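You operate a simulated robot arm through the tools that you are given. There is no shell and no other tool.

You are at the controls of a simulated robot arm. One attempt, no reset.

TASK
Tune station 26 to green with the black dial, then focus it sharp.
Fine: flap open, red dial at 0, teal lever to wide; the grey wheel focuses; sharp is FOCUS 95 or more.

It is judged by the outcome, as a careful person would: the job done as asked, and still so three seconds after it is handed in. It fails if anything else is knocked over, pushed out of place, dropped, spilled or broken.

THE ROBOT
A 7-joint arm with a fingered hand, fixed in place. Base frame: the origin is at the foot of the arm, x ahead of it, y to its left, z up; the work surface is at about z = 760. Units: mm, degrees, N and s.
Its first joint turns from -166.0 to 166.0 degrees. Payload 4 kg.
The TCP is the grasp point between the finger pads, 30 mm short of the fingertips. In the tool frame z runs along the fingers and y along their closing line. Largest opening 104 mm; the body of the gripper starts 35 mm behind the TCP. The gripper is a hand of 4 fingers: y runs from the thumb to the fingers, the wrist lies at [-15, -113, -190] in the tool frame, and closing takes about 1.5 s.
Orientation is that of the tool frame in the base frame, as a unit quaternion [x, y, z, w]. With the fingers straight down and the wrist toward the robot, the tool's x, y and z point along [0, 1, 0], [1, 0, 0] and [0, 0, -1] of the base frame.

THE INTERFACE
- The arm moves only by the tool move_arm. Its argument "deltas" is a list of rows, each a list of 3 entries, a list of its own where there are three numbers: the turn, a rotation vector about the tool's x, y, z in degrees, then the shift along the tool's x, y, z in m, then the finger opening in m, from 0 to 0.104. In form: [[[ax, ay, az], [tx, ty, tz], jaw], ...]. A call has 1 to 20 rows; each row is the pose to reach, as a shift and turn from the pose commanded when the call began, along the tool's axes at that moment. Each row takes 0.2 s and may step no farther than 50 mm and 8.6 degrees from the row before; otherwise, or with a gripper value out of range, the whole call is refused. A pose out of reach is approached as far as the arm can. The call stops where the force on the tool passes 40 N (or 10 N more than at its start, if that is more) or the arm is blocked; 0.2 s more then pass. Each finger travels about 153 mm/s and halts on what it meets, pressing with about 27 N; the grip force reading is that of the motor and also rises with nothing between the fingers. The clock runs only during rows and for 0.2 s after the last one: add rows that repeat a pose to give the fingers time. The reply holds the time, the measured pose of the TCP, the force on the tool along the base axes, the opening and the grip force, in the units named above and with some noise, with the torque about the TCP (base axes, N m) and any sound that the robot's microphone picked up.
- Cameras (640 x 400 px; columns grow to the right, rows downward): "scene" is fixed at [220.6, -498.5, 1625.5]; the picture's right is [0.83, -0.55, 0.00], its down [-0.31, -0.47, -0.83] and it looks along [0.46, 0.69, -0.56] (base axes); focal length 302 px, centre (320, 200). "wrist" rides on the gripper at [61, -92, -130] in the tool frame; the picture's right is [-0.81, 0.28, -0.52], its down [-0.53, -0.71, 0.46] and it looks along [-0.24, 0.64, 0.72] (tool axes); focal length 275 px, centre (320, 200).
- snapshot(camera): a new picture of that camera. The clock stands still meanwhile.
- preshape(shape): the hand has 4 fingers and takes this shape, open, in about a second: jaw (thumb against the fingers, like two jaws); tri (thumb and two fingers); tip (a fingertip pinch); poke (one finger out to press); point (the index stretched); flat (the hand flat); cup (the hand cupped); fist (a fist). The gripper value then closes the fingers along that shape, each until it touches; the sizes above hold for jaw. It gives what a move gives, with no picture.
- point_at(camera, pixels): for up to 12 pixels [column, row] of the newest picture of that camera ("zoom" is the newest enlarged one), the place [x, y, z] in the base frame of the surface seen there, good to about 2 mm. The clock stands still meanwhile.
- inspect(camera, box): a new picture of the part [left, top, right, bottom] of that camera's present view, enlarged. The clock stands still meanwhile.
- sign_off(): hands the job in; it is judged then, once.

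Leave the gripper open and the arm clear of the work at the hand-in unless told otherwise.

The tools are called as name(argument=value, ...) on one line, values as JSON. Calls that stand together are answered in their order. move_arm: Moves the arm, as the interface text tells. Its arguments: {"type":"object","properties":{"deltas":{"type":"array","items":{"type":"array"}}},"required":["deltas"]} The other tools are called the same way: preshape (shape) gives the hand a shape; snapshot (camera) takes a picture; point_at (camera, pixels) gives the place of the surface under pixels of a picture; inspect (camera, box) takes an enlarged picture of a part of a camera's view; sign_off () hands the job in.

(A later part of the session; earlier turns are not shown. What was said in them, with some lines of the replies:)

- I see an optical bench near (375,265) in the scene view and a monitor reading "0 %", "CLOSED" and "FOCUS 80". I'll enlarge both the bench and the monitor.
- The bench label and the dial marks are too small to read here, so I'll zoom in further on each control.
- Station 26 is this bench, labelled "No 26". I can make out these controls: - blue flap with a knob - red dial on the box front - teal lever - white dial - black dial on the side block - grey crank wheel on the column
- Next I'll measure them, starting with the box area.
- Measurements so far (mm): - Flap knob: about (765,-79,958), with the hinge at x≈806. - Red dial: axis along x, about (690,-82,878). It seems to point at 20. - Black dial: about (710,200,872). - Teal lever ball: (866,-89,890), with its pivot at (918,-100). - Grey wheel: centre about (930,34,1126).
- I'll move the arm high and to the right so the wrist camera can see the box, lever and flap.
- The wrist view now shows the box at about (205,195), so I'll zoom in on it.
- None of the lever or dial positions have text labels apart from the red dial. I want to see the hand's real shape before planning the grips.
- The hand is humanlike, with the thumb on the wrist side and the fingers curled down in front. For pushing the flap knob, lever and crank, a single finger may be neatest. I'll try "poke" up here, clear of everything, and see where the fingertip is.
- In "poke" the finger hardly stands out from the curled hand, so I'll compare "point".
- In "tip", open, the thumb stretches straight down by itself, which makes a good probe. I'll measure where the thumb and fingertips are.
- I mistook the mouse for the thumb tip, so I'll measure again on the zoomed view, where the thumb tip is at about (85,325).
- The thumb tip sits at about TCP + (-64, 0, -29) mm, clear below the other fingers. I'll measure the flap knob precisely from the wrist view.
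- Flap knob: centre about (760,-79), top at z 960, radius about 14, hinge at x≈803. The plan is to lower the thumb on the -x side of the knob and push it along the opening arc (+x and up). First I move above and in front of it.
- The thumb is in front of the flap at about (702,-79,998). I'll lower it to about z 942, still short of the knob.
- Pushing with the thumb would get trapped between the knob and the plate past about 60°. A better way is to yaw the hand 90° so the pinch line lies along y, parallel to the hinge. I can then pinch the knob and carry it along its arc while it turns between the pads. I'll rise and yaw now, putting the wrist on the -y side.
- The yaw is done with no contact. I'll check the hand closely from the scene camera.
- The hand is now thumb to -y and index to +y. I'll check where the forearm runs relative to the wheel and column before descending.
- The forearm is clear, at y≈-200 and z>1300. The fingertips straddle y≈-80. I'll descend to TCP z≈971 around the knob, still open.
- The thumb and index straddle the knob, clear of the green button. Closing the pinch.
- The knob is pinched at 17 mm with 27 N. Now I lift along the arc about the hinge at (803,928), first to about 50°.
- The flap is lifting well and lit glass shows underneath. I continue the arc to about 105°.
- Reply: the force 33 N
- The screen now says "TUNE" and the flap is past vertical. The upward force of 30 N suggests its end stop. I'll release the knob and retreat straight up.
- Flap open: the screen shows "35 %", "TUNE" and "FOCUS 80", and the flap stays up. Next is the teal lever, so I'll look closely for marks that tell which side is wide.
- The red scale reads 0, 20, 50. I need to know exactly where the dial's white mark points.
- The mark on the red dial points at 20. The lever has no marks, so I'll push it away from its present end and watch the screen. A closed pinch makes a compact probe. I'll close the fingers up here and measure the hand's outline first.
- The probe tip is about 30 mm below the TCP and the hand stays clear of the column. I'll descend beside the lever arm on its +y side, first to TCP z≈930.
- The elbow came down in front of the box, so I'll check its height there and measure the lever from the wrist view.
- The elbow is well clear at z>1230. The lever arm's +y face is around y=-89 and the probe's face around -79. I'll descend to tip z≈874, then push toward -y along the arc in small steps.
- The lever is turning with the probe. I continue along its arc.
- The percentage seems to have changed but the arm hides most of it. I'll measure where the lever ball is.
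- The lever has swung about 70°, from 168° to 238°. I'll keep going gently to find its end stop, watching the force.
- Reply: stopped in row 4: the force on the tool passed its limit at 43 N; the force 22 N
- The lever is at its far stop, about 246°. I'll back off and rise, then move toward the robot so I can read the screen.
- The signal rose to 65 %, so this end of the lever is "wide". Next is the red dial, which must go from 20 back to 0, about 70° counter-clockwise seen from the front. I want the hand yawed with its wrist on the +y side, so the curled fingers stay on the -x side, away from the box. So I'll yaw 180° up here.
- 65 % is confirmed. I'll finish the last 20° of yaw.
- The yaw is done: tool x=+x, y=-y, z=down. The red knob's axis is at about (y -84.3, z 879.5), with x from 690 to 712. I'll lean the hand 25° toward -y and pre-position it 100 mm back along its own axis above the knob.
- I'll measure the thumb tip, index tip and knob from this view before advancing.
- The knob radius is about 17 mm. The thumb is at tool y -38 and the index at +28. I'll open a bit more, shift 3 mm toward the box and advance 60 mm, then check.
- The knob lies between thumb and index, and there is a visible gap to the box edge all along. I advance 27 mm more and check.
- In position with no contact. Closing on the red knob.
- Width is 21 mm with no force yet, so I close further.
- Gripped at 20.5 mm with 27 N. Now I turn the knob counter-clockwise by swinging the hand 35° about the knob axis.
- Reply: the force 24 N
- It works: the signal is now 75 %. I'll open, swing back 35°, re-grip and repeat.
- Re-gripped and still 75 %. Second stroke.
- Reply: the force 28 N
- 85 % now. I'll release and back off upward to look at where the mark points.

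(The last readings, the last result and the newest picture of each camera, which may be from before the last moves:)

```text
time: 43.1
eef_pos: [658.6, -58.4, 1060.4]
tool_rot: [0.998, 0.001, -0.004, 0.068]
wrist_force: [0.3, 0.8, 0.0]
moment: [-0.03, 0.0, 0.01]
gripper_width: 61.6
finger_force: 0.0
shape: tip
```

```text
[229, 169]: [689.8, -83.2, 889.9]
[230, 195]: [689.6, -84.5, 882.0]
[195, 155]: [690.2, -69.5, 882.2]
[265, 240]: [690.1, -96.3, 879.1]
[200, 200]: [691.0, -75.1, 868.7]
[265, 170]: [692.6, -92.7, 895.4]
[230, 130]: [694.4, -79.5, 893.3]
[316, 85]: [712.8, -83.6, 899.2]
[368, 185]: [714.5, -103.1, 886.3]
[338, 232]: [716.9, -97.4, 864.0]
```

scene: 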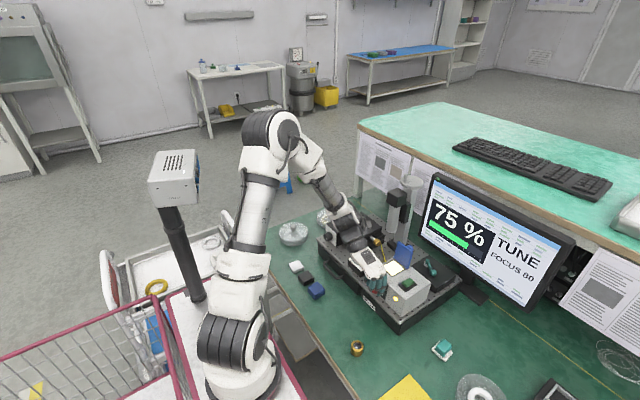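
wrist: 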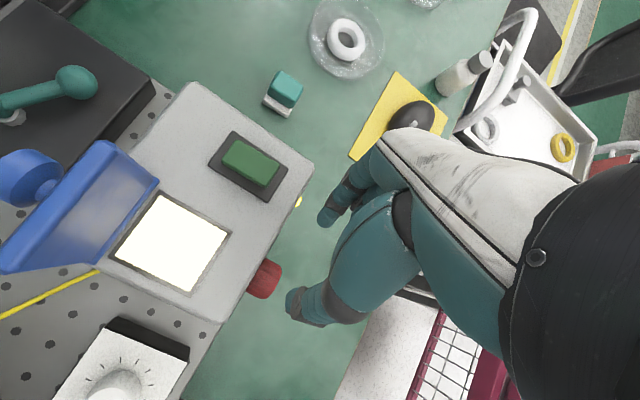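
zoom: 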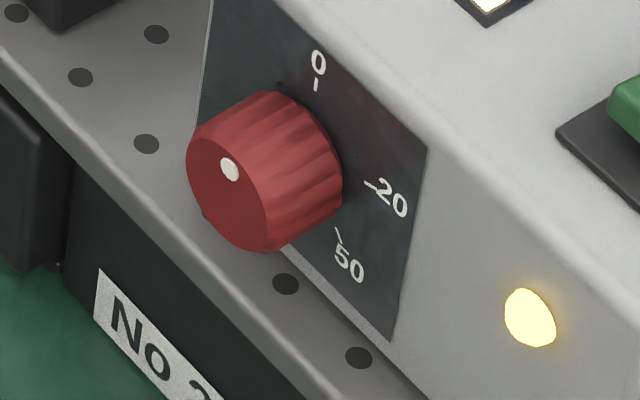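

The red mark is straight above centre, so it reads 0. Now the black dial; I'll look closely at it.

inspect(camera="scene", box=[310, 220, 355, 260])

point_at(camera="zoom", pixels=[[182, 248], [182, 225], [140, 215], [215, 260], [180, 180], [180, 290], [240, 180], [260, 230], [260, 280], [300, 200], [150, 130], [310, 330]])

snapshot(camera="scene")

```text
10.00 times, centred on (332, 240) of scene
```

zoom: 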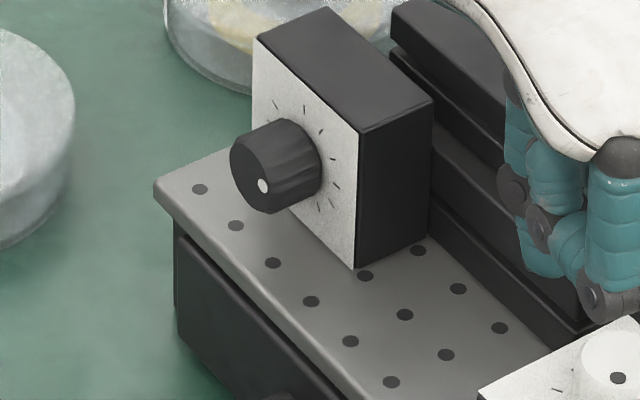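

```text
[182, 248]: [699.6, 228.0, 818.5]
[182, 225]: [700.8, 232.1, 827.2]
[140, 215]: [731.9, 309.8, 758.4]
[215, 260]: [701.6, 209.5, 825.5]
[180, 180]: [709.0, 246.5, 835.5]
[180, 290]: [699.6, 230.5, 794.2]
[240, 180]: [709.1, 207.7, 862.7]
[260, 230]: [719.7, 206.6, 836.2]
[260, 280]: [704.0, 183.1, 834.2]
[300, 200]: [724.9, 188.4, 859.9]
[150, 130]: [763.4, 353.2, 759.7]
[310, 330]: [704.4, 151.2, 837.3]
```

```text
taken
```

scene: 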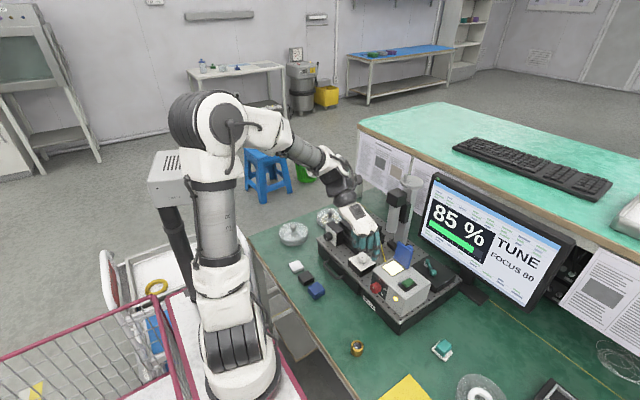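

point_at(camera="scene", pixels=[[326, 239]])

inspect(camera="scene", box=[310, 220, 355, 260])

point_at(camera="zoom", pixels=[[263, 186], [253, 175], [235, 160], [255, 206], [275, 200], [285, 122], [318, 180], [240, 140], [306, 108], [332, 158], [336, 186], [256, 60]])

```text
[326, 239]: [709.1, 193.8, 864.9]
```

```text
10.00 times, centred on (332, 240) of scene
```

zoom: 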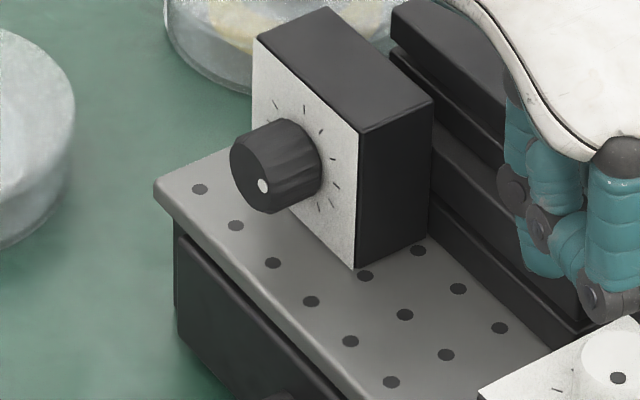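

```text
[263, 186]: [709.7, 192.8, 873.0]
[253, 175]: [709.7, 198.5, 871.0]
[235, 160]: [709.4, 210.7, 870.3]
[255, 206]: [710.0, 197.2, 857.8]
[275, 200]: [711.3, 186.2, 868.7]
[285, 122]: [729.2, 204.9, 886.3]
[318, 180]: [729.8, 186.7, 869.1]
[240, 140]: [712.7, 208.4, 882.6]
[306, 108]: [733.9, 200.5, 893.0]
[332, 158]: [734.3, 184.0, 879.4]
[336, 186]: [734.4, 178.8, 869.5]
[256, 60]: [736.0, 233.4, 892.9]
```

The black dial's axis is at about (y 200, z 871), x from 709 to 733, with its mark about 75° clockwise. I'll straighten the hand and go above it, staying high on the way.

move_arm(deltas=[[[4, 0, 0], [0.005, -0.043, -0.006], 0.062], [[7.8, 0, 0], [0.01, -0.086, -0.012], 0.062], [[7.8, 0, 0], [0.015, -0.129, -0.018], 0.062], [[7.8, 0, 0], [0.02, -0.172, -0.024], 0.062], [[7.8, 0, 0], [0.02, -0.215, -0.03], 0.062], [[7.8, 0, 0], [0.02, -0.256, -0.0351], 0.062], [[7.8, 0, 0], [0.035, -0.26, -0.005], 0.062], [[7.8, 0, 0], [0.0594, -0.265, 0.03], 0.062], [[7.8, 0, 0], [0.0594, -0.2682, 0.0531], 0.062], [[7.8, 0, 0], [0.0594, -0.2682, 0.0531], 0.062]])

inspect(camera="scene", box=[290, 160, 390, 260])

snapshot(camera="wrist")

```text
time: 45.4
eef_pos: [717.3, 199.2, 971.5]
tool_rot: [1.0, 0.003, -0.004, 0.0]
wrist_force: [0.9, 0.9, -0.5]
moment: [-0.03, 0.01, 0.0]
gripper_width: 61.9
finger_force: 0.0
shape: tip
```

```text
4.00 times, centred on (340, 210) of scene
```

zoom: 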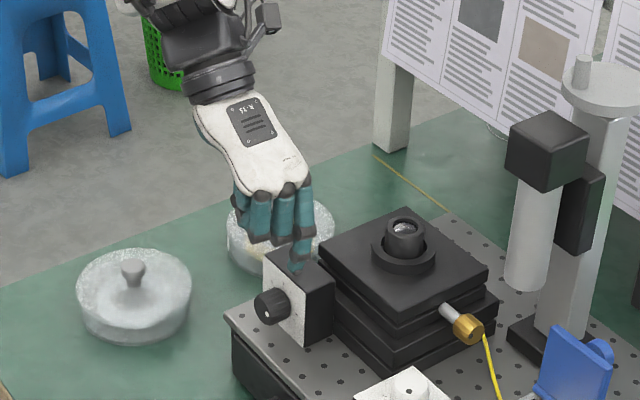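

```text
taken
```

wrist: 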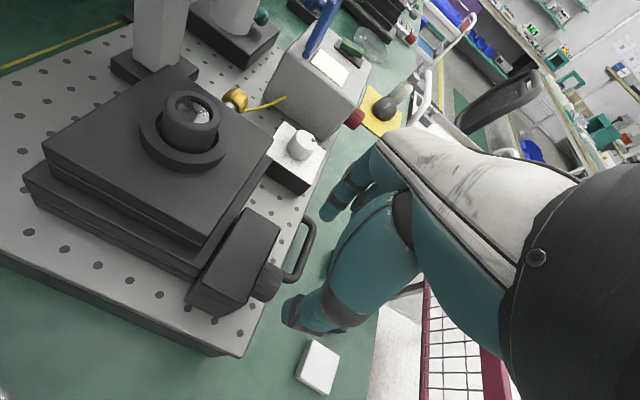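

The fingers are above the dial and the dish is lower and farther away. I descend around the dial to TCP z≈884.

move_arm(deltas=[[[0, 0, 0], [0.001, 0, 0.04], 0.062], [[0, 0, 0], [0.001, 0, 0.07], 0.062], [[0, 0, 0], [0.001, 0, 0.0875], 0.062]])

inspect(camera="scene", box=[300, 200, 370, 270])

inspect(camera="wrist", box=[200, 180, 370, 340])

```text
time: 46.1
eef_pos: [719.7, 198.7, 886.3]
tool_rot: [1.0, 0.002, -0.004, 0.0]
wrist_force: [-1.2, -0.5, 0.1]
moment: [-0.02, 0.03, -0.01]
gripper_width: 61.8
finger_force: 0.0
shape: tip
```

```text
5.71 times, centred on (335, 235) of scene
```

zoom: 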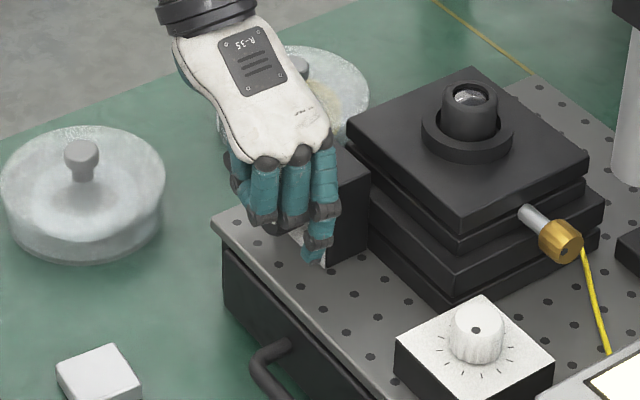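

```text
2.50 times, centred on (285, 260) of wrist
```

zoom: 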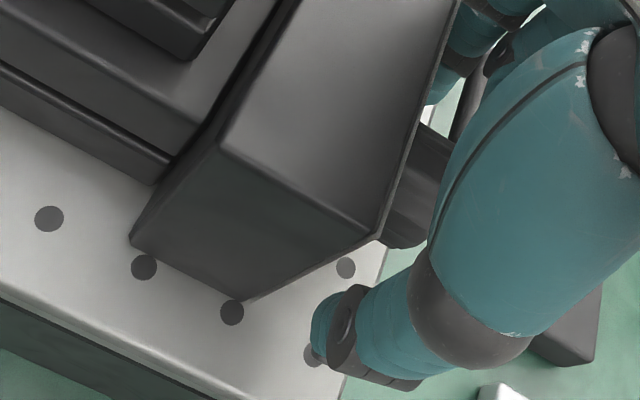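

The dial is between thumb and index with clearance, so I close on it.

move_arm(deltas=[[[0, 0, 0], [0, 0, 0], 0.04], [[0, 0, 0], [0, 0, 0], 0.02], [[0, 0, 0], [0, 0, 0], 0.0], [[0, 0, 0], [0, 0, 0], 0.0], [[0, 0, 0], [0, 0, 0], 0.0]])

inspect(camera="scene", box=[420, 170, 580, 310])

inspect(camera="wrist", box=[200, 180, 370, 340])

```text
time: 47.4
eef_pos: [719.0, 199.1, 884.0]
tool_rot: [1.0, 0.001, -0.004, 0.0]
wrist_force: [0.0, 1.4, -12.4]
moment: [0.02, 0.02, -0.04]
gripper_width: 21.9
finger_force: 27.0
shape: tip
```

```text
2.86 times, centred on (500, 240) of scene
```

zoom: 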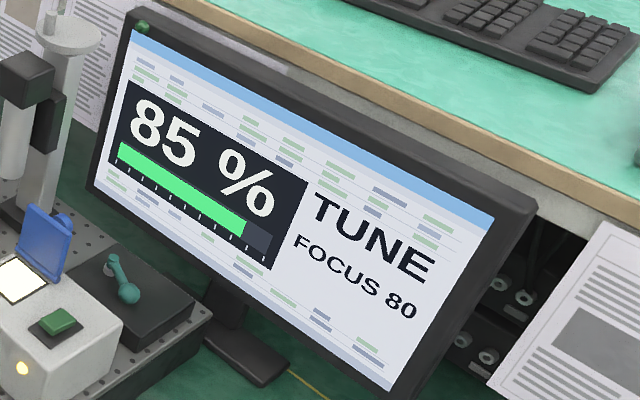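

```text
2.50 times, centred on (285, 260) of wrist
```

zoom: 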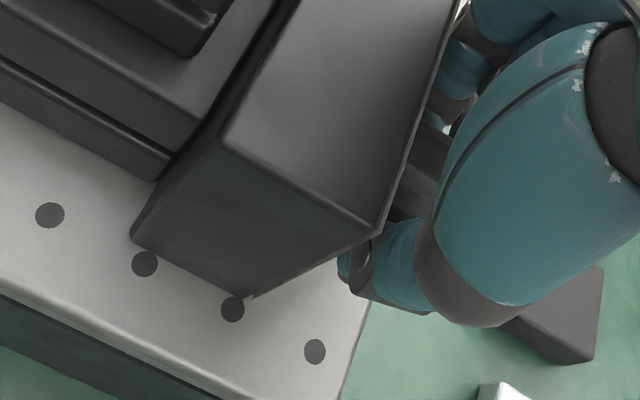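

Gripped. I'll make a small trial turn of 10° clockwise seen from the front (leaning toward -y) and see how the reading responds.

move_arm(deltas=[[[5, 0, 0], [0, 0.0011, 0.0001], 0.0], [[10, 0, 0], [0, 0.0023, 0.0002], 0.0], [[10, 0, 0], [0, 0.0023, 0.0002], 0.0]])

inspect(camera="scene", box=[420, 170, 580, 310])

```text
time: 48.1
eef_pos: [718.6, 197.2, 885.3]
tool_rot: [0.996, 0.001, -0.005, -0.088]
wrist_force: [3.9, 0.4, -10.2]
moment: [0.02, -0.1, 0.0]
gripper_width: 21.7
finger_force: 26.6
shape: tip
```

```text
2.86 times, centred on (500, 240) of scene
```

zoom: 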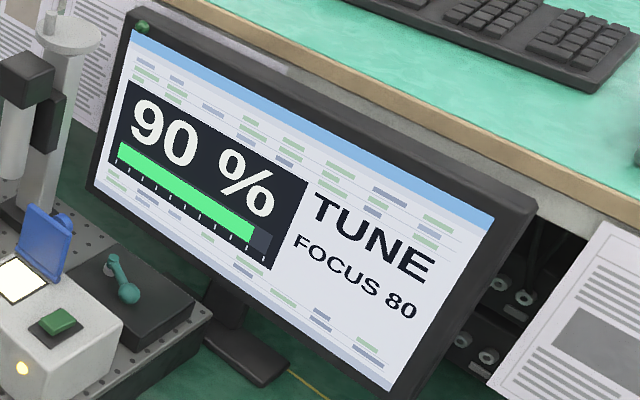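

The reading rose to 90 %, so this is the right direction. Another 8° in the same sense.

move_arm(deltas=[[[4, 0, 0], [0, 0.0009, 0.0001], 0.0], [[8, 0, 0], [0, 0.0018, 0.0001], 0.0], [[8, 0, 0], [0, 0.0018, 0.0001], 0.0]])

inspect(camera="scene", box=[420, 170, 580, 310])

```text
time: 49.0
eef_pos: [717.6, 195.3, 884.0]
tool_rot: [0.988, 0.002, -0.006, -0.157]
wrist_force: [4.3, 2.0, -10.5]
moment: [-0.08, -0.1, 0.0]
gripper_width: 21.9
finger_force: 26.9
shape: tip
```

```text
2.86 times, centred on (500, 240) of scene
```

zoom: 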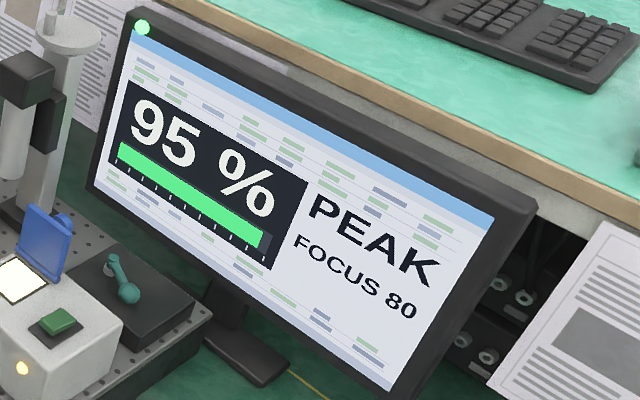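

"PEAK" now, and the green lamp at the monitor's top corner is lit. I add a few degrees for margin so it isn't sitting at the threshold.

move_arm(deltas=[[[3, 0, 0], [0, 0.0007, 0.0], 0.0], [[5, 0, 0], [0, 0.0011, 0.0001], 0.0], [[5, 0, 0], [0, 0.0011, 0.0001], 0.0]])

inspect(camera="scene", box=[420, 170, 580, 310])

```text
time: 49.8
eef_pos: [717.5, 195.5, 883.7]
tool_rot: [0.98, 0.0, -0.004, -0.2]
wrist_force: [2.4, -0.9, -6.7]
moment: [-0.02, -0.09, 0.0]
gripper_width: 22.0
finger_force: 26.6
shape: tip
```

```text
2.86 times, centred on (500, 240) of scene
```

zoom: 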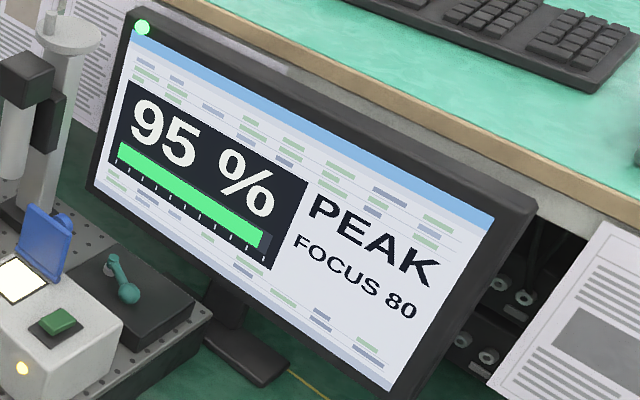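

Still 95 %, displayed in 5 % steps. I'll go 4° further to see if it climbs toward 100.

move_arm(deltas=[[[2, 0, 0], [0, 0.0005, 0.0], 0.0], [[4, 0, 0], [0, 0.0009, 0.0001], 0.0], [[4, 0, 0], [0, 0.0009, 0.0001], 0.0]])

inspect(camera="scene", box=[420, 170, 580, 310])

```text
time: 50.5
eef_pos: [717.4, 193.4, 883.2]
tool_rot: [0.972, 0.001, -0.005, -0.235]
wrist_force: [0.4, 0.0, -7.8]
moment: [-0.06, -0.01, 0.01]
gripper_width: 22.2
finger_force: 26.8
shape: tip
```

```text
2.86 times, centred on (500, 240) of scene
```

zoom: 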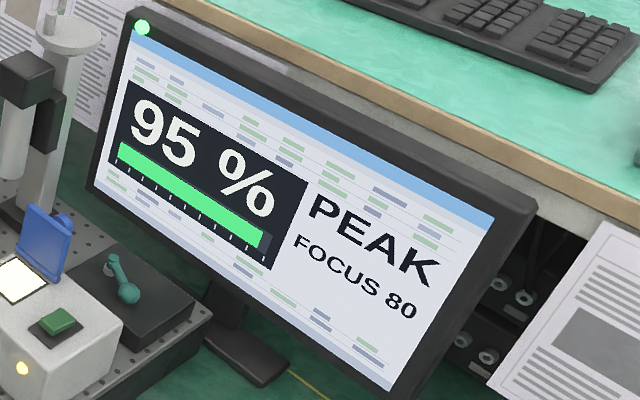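

Still 95 %. I'd like to know whether the peak is ahead or behind, so another 6°.

move_arm(deltas=[[[3, 0, 0], [0, 0.0007, 0.0], 0.0], [[6, 0, 0], [0, 0.0013, 0.0001], 0.0], [[6, 0, 0], [0, 0.0013, 0.0001], 0.0]])

inspect(camera="scene", box=[420, 170, 580, 310])

inspect(camera="scene", box=[300, 210, 360, 270])

```text
time: 51.4
eef_pos: [717.8, 193.0, 881.9]
tool_rot: [0.959, 0.001, -0.005, -0.284]
wrist_force: [3.5, 1.8, -6.2]
moment: [-0.05, -0.09, -0.05]
gripper_width: 22.3
finger_force: 27.3
shape: tip
```

```text
2.86 times, centred on (500, 240) of scene
```

zoom: 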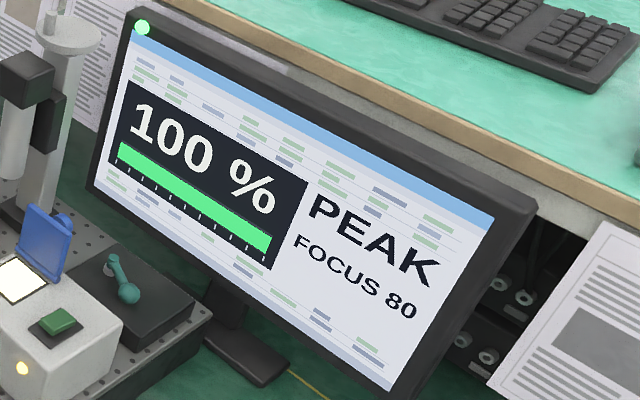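

```text
6.67 times, centred on (330, 240) of scene
```

zoom: 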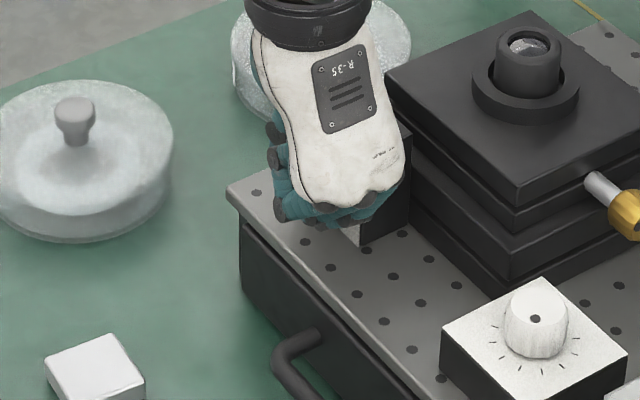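

100 %, PEAK, lamp green. I release in place and back out straight along the hand's axis.

move_arm(deltas=[[[0, 0, 0], [0, 0, 0], 0.025], [[0, 0, 0], [0, 0, 0], 0.04], [[0, 0, 0], [0, 0, 0], 0.062], [[0, 0, 0], [0, 0, 0], 0.062], [[0, 0, 0], [0, 0, -0.03], 0.062], [[0, 0, 0], [0, 0, -0.07], 0.062], [[0, 0, 0], [-0.01, 0, -0.11], 0.062], [[0, 0, 0], [-0.02, 0, -0.15], 0.062]])

inspect(camera="scene", box=[420, 170, 580, 310])

inspect(camera="scene", box=[380, 160, 460, 230])

point_at(camera="zoom", pixels=[[140, 130], [165, 165], [245, 120], [200, 90], [285, 140], [200, 160], [165, 100], [160, 80], [155, 115], [180, 105]])

```text
time: 53.1
eef_pos: [698.9, 110.6, 1008.8]
tool_rot: [0.959, 0.0, -0.005, -0.284]
wrist_force: [0.3, -0.3, -0.8]
moment: [-0.04, 0.0, 0.0]
gripper_width: 61.6
finger_force: 0.2
shape: tip
```

```text
2.86 times, centred on (500, 240) of scene
```

zoom: 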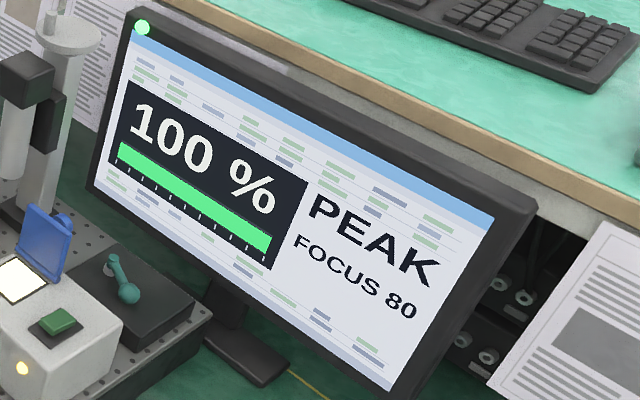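

```text
5.71 times, centred on (420, 195) of scene
```

zoom: 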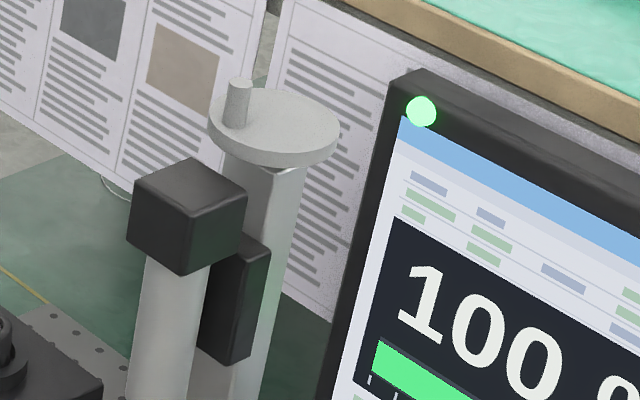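

```text
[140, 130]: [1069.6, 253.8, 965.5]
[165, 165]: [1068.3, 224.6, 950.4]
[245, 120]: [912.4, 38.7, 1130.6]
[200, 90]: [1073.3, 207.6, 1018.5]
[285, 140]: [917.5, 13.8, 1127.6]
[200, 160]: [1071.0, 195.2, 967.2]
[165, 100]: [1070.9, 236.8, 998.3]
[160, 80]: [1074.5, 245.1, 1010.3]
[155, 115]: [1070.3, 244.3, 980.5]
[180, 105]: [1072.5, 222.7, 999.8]
```

Tuning holds at 100 % PEAK with the lamp green. Now the grey wheel on the column, with a crank pin at zoom (237,100). I'll measure its rim and pin.

point_at(camera="zoom", pixels=[[274, 128], [212, 118], [337, 135], [290, 95], [270, 155], [240, 85], [226, 100], [247, 100], [237, 122], [280, 175], [325, 110], [222, 148]])

```text
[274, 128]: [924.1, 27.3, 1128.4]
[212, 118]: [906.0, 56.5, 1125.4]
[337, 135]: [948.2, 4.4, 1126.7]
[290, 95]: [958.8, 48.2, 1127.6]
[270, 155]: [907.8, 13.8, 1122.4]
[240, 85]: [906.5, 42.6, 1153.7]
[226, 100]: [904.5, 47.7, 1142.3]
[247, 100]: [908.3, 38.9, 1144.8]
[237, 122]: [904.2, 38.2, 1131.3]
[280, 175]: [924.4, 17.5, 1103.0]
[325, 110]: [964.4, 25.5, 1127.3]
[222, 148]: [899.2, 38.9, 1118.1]
```

Wheel: centre about (931,31), radius about 34, top at z 1127.5. The crank pin is at about (908,43.5), z 1128 to 1154. I'll pinch the pin from above and crank it along its circle. First I rise and straighten the hand.

move_arm(deltas=[[[-7, 0, 0], [0, -0.0245, -0.0378], 0.062], [[-14, 0, 0], [0, -0.049, -0.0756], 0.062], [[-21, 0, 0], [0, -0.0735, -0.1133], 0.062], [[-28, 0, 0], [0, -0.098, -0.151], 0.062], [[-33, 0, 0], [0, -0.126, -0.194], 0.05], [[-33, 0, 0], [0, -0.126, -0.194], 0.05]])

inspect(camera="scene", box=[310, 100, 450, 260])

inspect(camera="scene", box=[305, 215, 365, 275])

```text
refused: row 5 steps farther than a row can; nothing moved
```

```text
2.50 times, centred on (380, 180) of scene
```

zoom: 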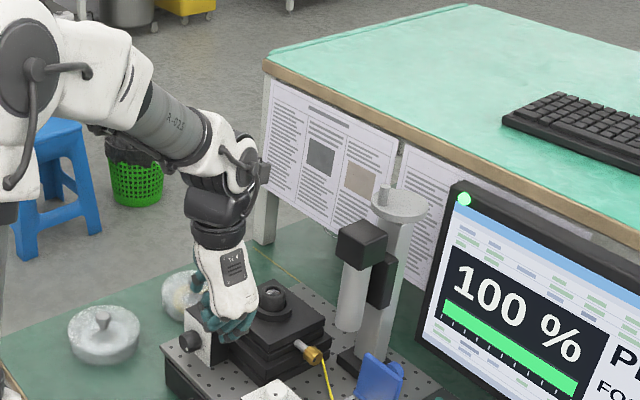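

```text
6.67 times, centred on (335, 245) of scene
```

zoom: 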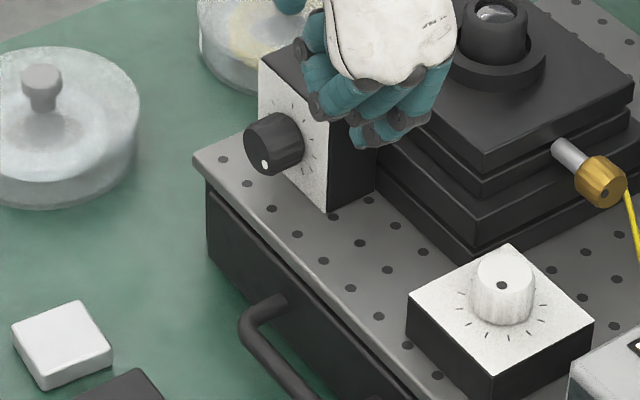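

One row's step was too long and the call was refused. I'm splitting it.

move_arm(deltas=[[[-6, 0, 0], [0, -0.021, -0.0323], 0.062], [[-12, 0, 0], [0, -0.042, -0.0647], 0.062], [[-18, 0, 0], [0, -0.063, -0.097], 0.062], [[-24, 0, 0], [0, -0.084, -0.1293], 0.062], [[-30, 0, 0], [0, -0.105, -0.1617], 0.05], [[-33, 0, 0], [0, -0.126, -0.194], 0.05], [[-33, 0, 0], [0, -0.126, -0.194], 0.05]])

inspect(camera="scene", box=[310, 100, 450, 260])

```text
time: 54.8
eef_pos: [702.7, 110.0, 1238.5]
tool_rot: [1.0, 0.001, -0.004, 0.0]
wrist_force: [0.0, -0.5, -0.1]
moment: [-0.01, 0.01, -0.02]
gripper_width: 50.1
finger_force: 0.0
shape: tip
```

```text
2.50 times, centred on (380, 180) of scene
```

zoom: 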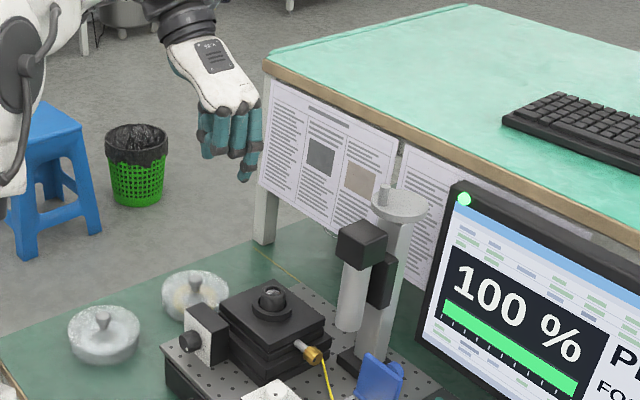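

Next, over the pin at (908,43.5), keeping the TCP at about z 1238.

move_arm(deltas=[[[0, 0, 0], [0.041, 0.0133, 0], 0.05], [[0, 0, 0], [0.082, 0.0266, 0], 0.05], [[0, 0, 0], [0.123, 0.04, 0], 0.05], [[0, 0, 0], [0.164, 0.0532, 0], 0.05], [[0, 0, 0], [0.2055, 0.0665, 0], 0.05], [[0, 0, 0], [0.2055, 0.0665, 0], 0.05]])

snapshot(camera="wrist")

inspect(camera="scene", box=[370, 100, 470, 220])

```text
time: 56.1
eef_pos: [906.7, 42.5, 1239.6]
tool_rot: [1.0, 0.002, -0.005, 0.0]
wrist_force: [0.4, 0.9, -0.3]
moment: [-0.01, 0.03, -0.02]
gripper_width: 50.5
finger_force: 0.1
shape: tip
```

```text
taken
```

wrist: 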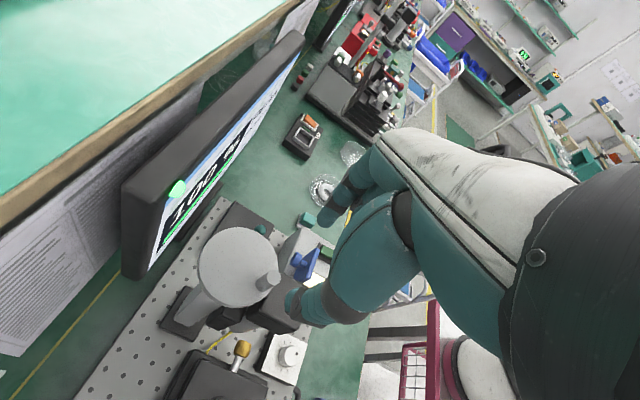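

```text
3.33 times, centred on (420, 160) of scene
```

zoom: 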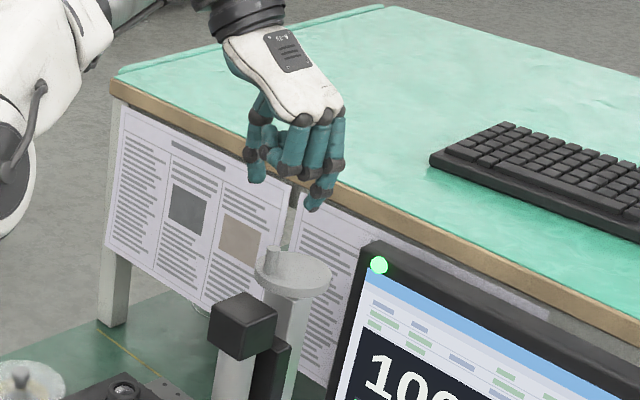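

inspect(camera="wrist", box=[180, 180, 380, 350])

point_at(camera="zoom", pixels=[[280, 325], [265, 312], [290, 335], [270, 330], [190, 280], [60, 270], [180, 160], [165, 400], [350, 380], [460, 130], [490, 150], [260, 230]])

```text
2.35 times, centred on (280, 265) of wrist
```

zoom: 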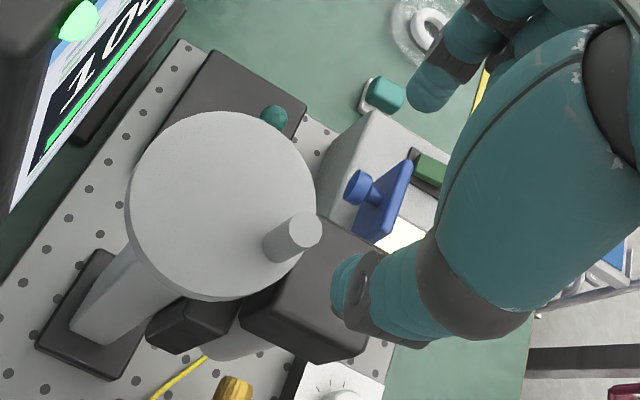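

```text
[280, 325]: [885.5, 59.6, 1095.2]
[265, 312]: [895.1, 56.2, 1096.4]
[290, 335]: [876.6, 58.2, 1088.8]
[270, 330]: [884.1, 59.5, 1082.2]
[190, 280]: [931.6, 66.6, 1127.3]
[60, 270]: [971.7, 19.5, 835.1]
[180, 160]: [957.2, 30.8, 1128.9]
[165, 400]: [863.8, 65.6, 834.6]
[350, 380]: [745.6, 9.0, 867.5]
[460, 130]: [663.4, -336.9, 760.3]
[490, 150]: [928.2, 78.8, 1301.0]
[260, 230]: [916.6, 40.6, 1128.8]
```

I'll measure the pin top at zoom (306,230), plus the rim, the thumb and the index.

point_at(camera="zoom", pixels=[[306, 230], [300, 220], [312, 240], [285, 245], [275, 255], [130, 205], [310, 160], [220, 113], [235, 298], [340, 275], [425, 95], [345, 300]])

```text
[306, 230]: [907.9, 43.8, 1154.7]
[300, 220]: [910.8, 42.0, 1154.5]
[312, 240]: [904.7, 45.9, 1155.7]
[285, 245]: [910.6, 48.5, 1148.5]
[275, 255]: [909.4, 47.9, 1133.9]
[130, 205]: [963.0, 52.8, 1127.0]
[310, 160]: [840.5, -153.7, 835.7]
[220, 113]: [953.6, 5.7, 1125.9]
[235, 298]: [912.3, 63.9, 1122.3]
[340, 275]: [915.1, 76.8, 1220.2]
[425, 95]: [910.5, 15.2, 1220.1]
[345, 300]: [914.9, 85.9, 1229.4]
```

Pin centre (908,44), top at 1154.7. The thumb and index straddle it. I descend 74 mm (tips to about 1137, wheel top at 1128) and then close gently.

move_arm(deltas=[[[0, 0, 0], [0.001, -0.001, 0.04], 0.05], [[0, 0, 0], [0.001, -0.001, 0.06], 0.05], [[0, 0, 0], [0.001, -0.001, 0.074], 0.05], [[0, 0, 0], [0.001, -0.001, 0.074], 0.03], [[0, 0, 0], [0.001, -0.001, 0.074], 0.015]])

inspect(camera="wrist", box=[180, 180, 380, 350])

inspect(camera="scene", box=[380, 140, 450, 210])

```text
time: 57.4
eef_pos: [906.2, 43.8, 1161.6]
tool_rot: [1.0, 0.002, -0.004, 0.0]
wrist_force: [0.5, 0.7, 0.6]
moment: [-0.03, -0.04, 0.0]
gripper_width: 15.0
finger_force: 0.0
shape: tip
```

```text
2.35 times, centred on (280, 265) of wrist
```

zoom: 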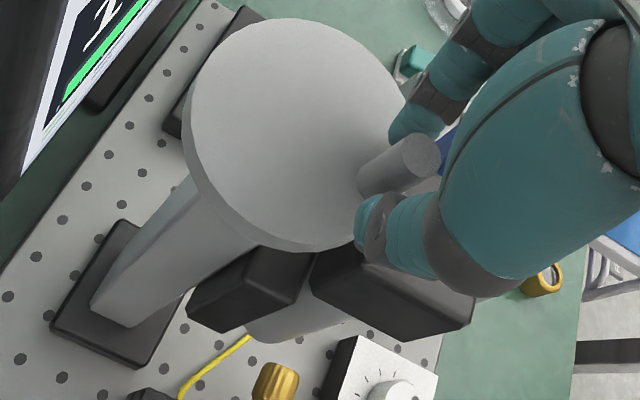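

```text
5.71 times, centred on (415, 175) of scene
```

zoom: 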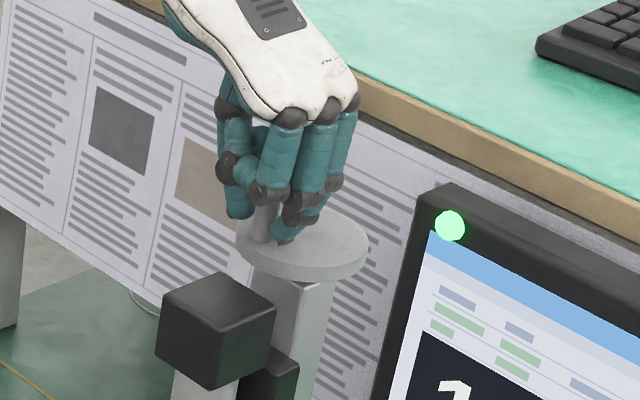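

The pin sits between thumb and index. I raise 2 mm and close.

move_arm(deltas=[[[0, 0, 0], [0.001, 0, -0.002], 0.008], [[0, 0, 0], [0.001, 0, -0.002], 0.0], [[0, 0, 0], [0.001, 0, -0.002], 0.0], [[0, 0, 0], [0.001, 0, -0.002], 0.0]])

inspect(camera="wrist", box=[180, 180, 380, 350])

inspect(camera="scene", box=[420, 170, 580, 310])

```text
time: 58.4
eef_pos: [908.7, 44.9, 1166.4]
tool_rot: [1.0, 0.001, -0.004, 0.0]
wrist_force: [-1.2, -0.9, -4.8]
moment: [-0.03, 0.02, -0.05]
gripper_width: 5.7
finger_force: 26.8
shape: tip
```

```text
2.35 times, centred on (280, 265) of wrist
```

zoom: 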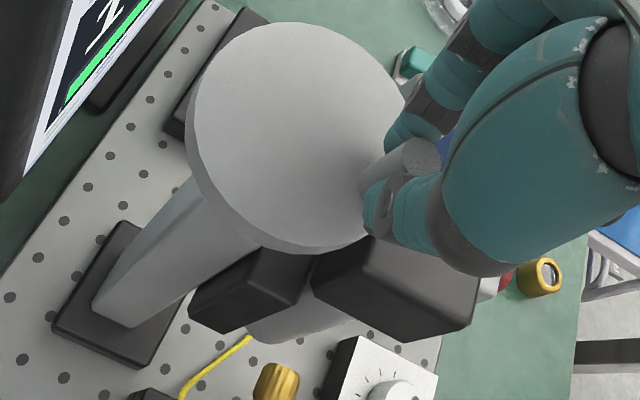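

```text
2.86 times, centred on (500, 240) of scene
```

zoom: 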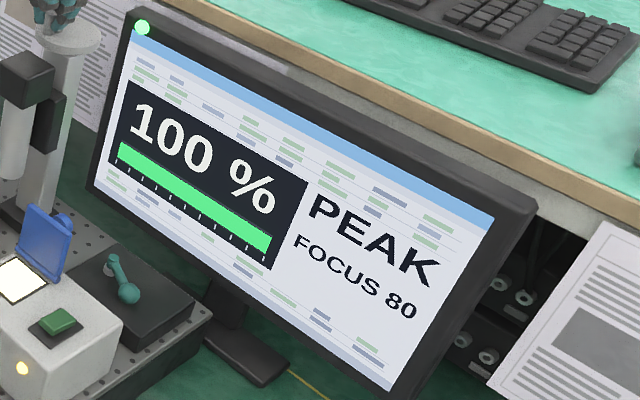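

The pin is held at 5.7 mm with 27 N. As a trial I crank it 20° (pin moving toward -y) and read FOCUS.

move_arm(deltas=[[[0, 0, 0], [-0.0009, 0.0022, 0], 0.0], [[0, 0, 0], [-0.0015, 0.0043, 0], 0.0], [[0, 0, 0], [-0.0019, 0.0066, 0], 0.0], [[0, 0, 0], [-0.0021, 0.0089, 0], 0.0], [[0, 0, 0], [-0.0021, 0.0089, 0], 0.0]])

inspect(camera="scene", box=[420, 170, 580, 310])

inspect(camera="wrist", box=[180, 180, 380, 350])

```text
time: 59.5
eef_pos: [906.3, 36.8, 1164.4]
tool_rot: [1.0, 0.003, -0.004, 0.0]
wrist_force: [6.8, 1.2, -7.0]
moment: [0.01, -0.18, 0.09]
gripper_width: 5.7
finger_force: 27.0
shape: tip
```

```text
2.86 times, centred on (500, 240) of scene
```

zoom: 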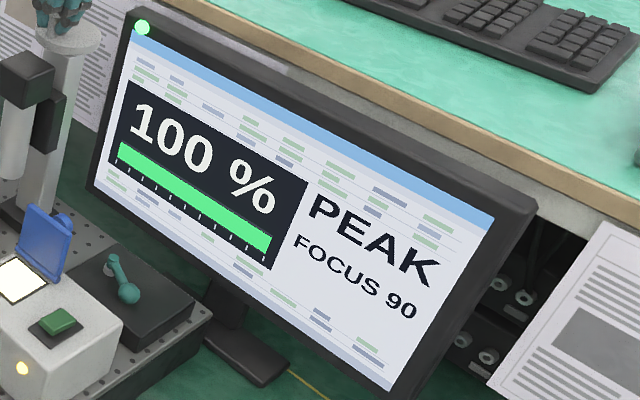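

```text
2.35 times, centred on (280, 265) of wrist
```

zoom: 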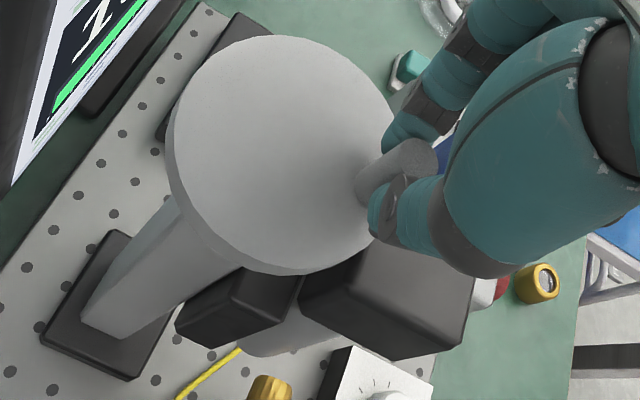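

FOCUS rose to 90, so the direction is right. Another 15°.

move_arm(deltas=[[[0, 0, 0], [0.0005, 0.0022, 0], 0.0], [[0, 0, 0], [0.001, 0.0045, 0], 0.0], [[0, 0, 0], [0.0015, 0.0068, 0], 0.0], [[0, 0, 0], [0.0015, 0.0068, 0], 0.0]])

inspect(camera="scene", box=[420, 170, 580, 310])

```text
time: 60.5
eef_pos: [909.2, 29.8, 1165.7]
tool_rot: [1.0, 0.002, -0.004, 0.001]
wrist_force: [5.5, 2.9, -11.0]
moment: [0.02, -0.18, 0.02]
gripper_width: 5.1
finger_force: 27.1
shape: tip
```

```text
2.86 times, centred on (500, 240) of scene
```

zoom: 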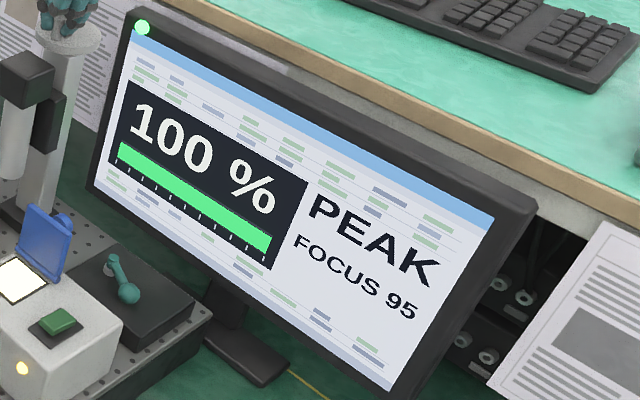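

FOCUS 95. I go about 9° further for margin.

move_arm(deltas=[[[0, 0, 0], [0.0006, 0.002, 0], 0.0], [[0, 0, 0], [0.0014, 0.004, 0], 0.0], [[0, 0, 0], [0.0014, 0.004, 0], 0.0]])

inspect(camera="scene", box=[420, 170, 580, 310])

```text
time: 61.4
eef_pos: [910.0, 26.2, 1166.5]
tool_rot: [1.0, 0.003, -0.004, 0.0]
wrist_force: [5.2, 3.1, -14.7]
moment: [0.03, -0.18, 0.02]
gripper_width: 4.5
finger_force: 27.1
shape: tip
```

```text
2.86 times, centred on (500, 240) of scene
```

zoom: 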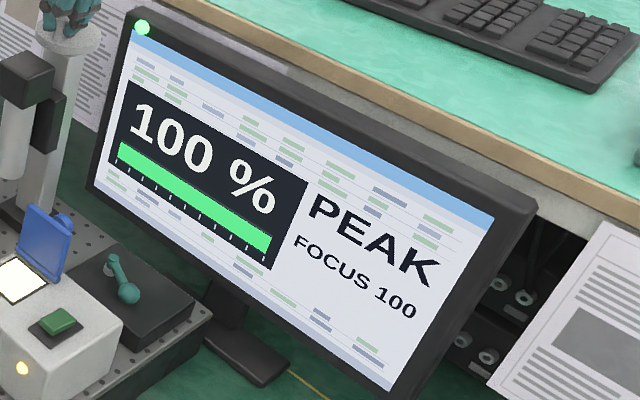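

FOCUS 100 with 100 % PEAK. I open slowly in place, then rise straight up.

move_arm(deltas=[[[0, 0, 0], [0, 0, 0], 0.008], [[0, 0, 0], [0, 0, 0], 0.015], [[0, 0, 0], [0, 0, 0], 0.03], [[0, 0, 0], [0, 0, 0], 0.05], [[0, 0, 0], [0, 0, 0], 0.05], [[0, 0, 0], [0, 0, -0.03], 0.05], [[0, 0, 0], [0, 0, -0.07], 0.05], [[0, 0, 0], [0, 0, -0.11], 0.05]])

inspect(camera="scene", box=[420, 170, 580, 310])

snapshot(camera="wrist")

```text
time: 63.1
eef_pos: [910.1, 24.5, 1276.3]
tool_rot: [1.0, 0.003, -0.004, 0.0]
wrist_force: [0.4, 0.3, -0.3]
moment: [0.02, -0.02, 0.03]
gripper_width: 49.9
finger_force: 0.1
shape: tip
```

```text
2.86 times, centred on (500, 240) of scene
```

zoom: 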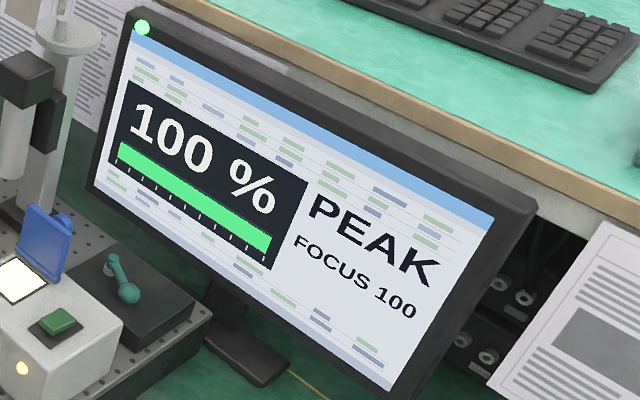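

```text
taken
```

wrist: 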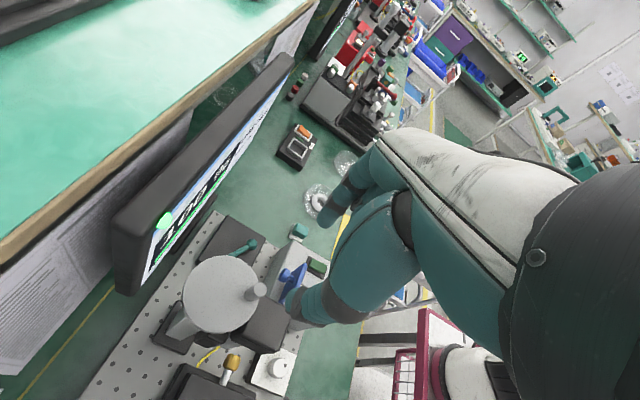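

Everything holds: 100 % PEAK, FOCUS 100, lamp green. I retract the arm clear and open the hand, then run a last check of dial, lever and flap.

move_arm(deltas=[[[0, 0, 0], [-0.04, 0, -0.01], 0.06], [[0, 0, 0], [-0.08, 0, -0.02], 0.08], [[0, 0, 0], [-0.12, 0, -0.03], 0.1], [[0, 0, 0], [-0.16, 0, -0.04], 0.104], [[0, 0, 0], [-0.2, 0, -0.05], 0.104], [[0, 0, 0], [-0.24, 0, -0.06], 0.104], [[0, 0, 0], [-0.28, 0, -0.07], 0.104], [[0, 0, 0], [-0.28, 0, -0.07], 0.104]])

snapshot(camera="scene")

inspect(camera="scene", box=[365, 275, 395, 305])

point_at(camera="zoom", pixels=[[229, 169], [227, 165], [232, 173], [229, 190], [192, 170], [264, 225], [205, 215], [255, 150], [316, 85], [317, 92]])

inspect(camera="scene", box=[300, 170, 480, 340])

```text
time: 65.0
eef_pos: [628.8, 24.2, 1348.4]
tool_rot: [1.0, 0.003, -0.005, 0.0]
wrist_force: [-0.2, 0.0, -0.6]
moment: [0.01, 0.02, 0.01]
gripper_width: 103.5
finger_force: 0.0
shape: tip
```

```text
taken
```

scene: 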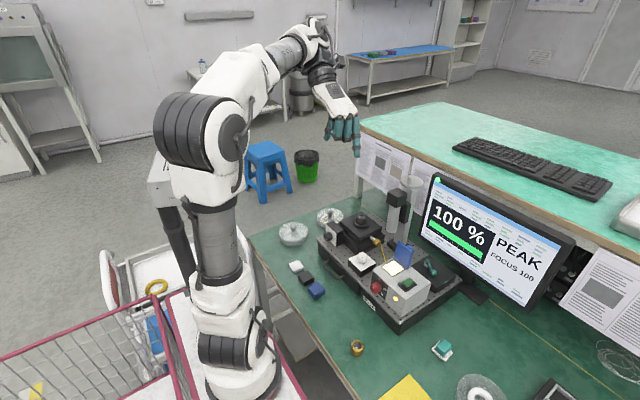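

```text
13.33 times, centred on (380, 290) of scene
```

zoom: 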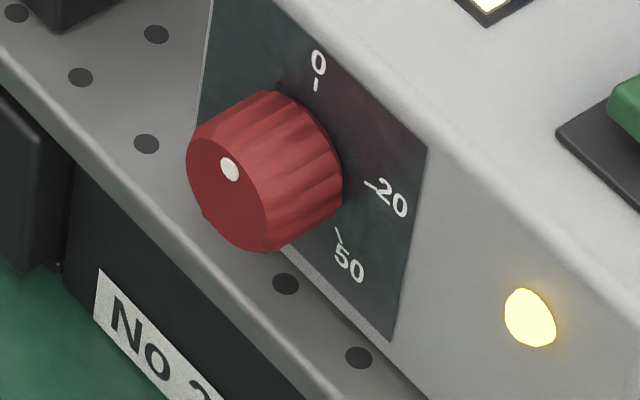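

```text
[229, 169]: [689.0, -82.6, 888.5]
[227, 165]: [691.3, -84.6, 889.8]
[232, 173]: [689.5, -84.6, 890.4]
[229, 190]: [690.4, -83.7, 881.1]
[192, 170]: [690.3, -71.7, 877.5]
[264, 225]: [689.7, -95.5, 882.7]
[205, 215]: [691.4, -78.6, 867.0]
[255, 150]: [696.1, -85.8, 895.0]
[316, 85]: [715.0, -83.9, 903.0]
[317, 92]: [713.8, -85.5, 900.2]
```

```text
2.35 times, centred on (390, 255) of scene
```

zoom: 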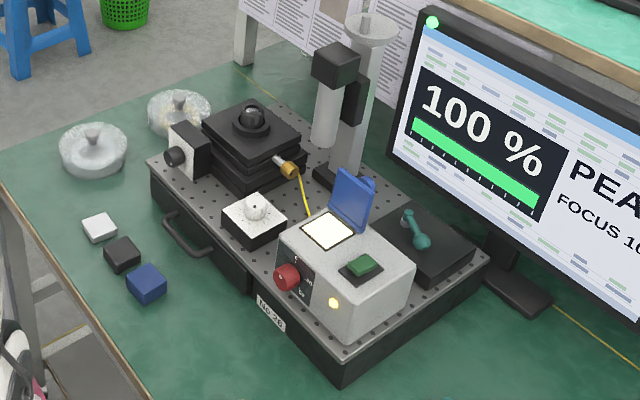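

Final check:
- The screen shows 100 % PEAK and FOCUS 100, with the green lamp lit.
- The flap is open.
- The red dial's mark is in line with 0 (mark y≈-84, tick y≈-85).
- The lever is at its wide stop.
- Nothing else on the bench has moved. The arm is clear and the hand is open.

I'm handing the job in.

sign_off()

```text
The job is handed in.
```

Station 26 is tuned to green and focused sharp, and I've handed the job in. The screen read 100 %, PEAK and FOCUS 100 with the green lamp lit when I last checked. I don't have the verdict yet.

- **Flap:** open, and staying up by itself.
- **Red dial:** at 0, turned back from 20.
- **Teal lever:** at the far end of its travel. It has no labels. I took that end as wide because the signal rose from 35 % to 65 % when I moved it there.
- **Black dial:** turned about 33° clockwise (seen from the front), where the signal reached 100 %.
- **Grey wheel:** turned by its crank pin until focus went from 80 to 100; sharp needs 95.

Nothing else on the bench was moved. I left the arm clear of the work with the hand open.
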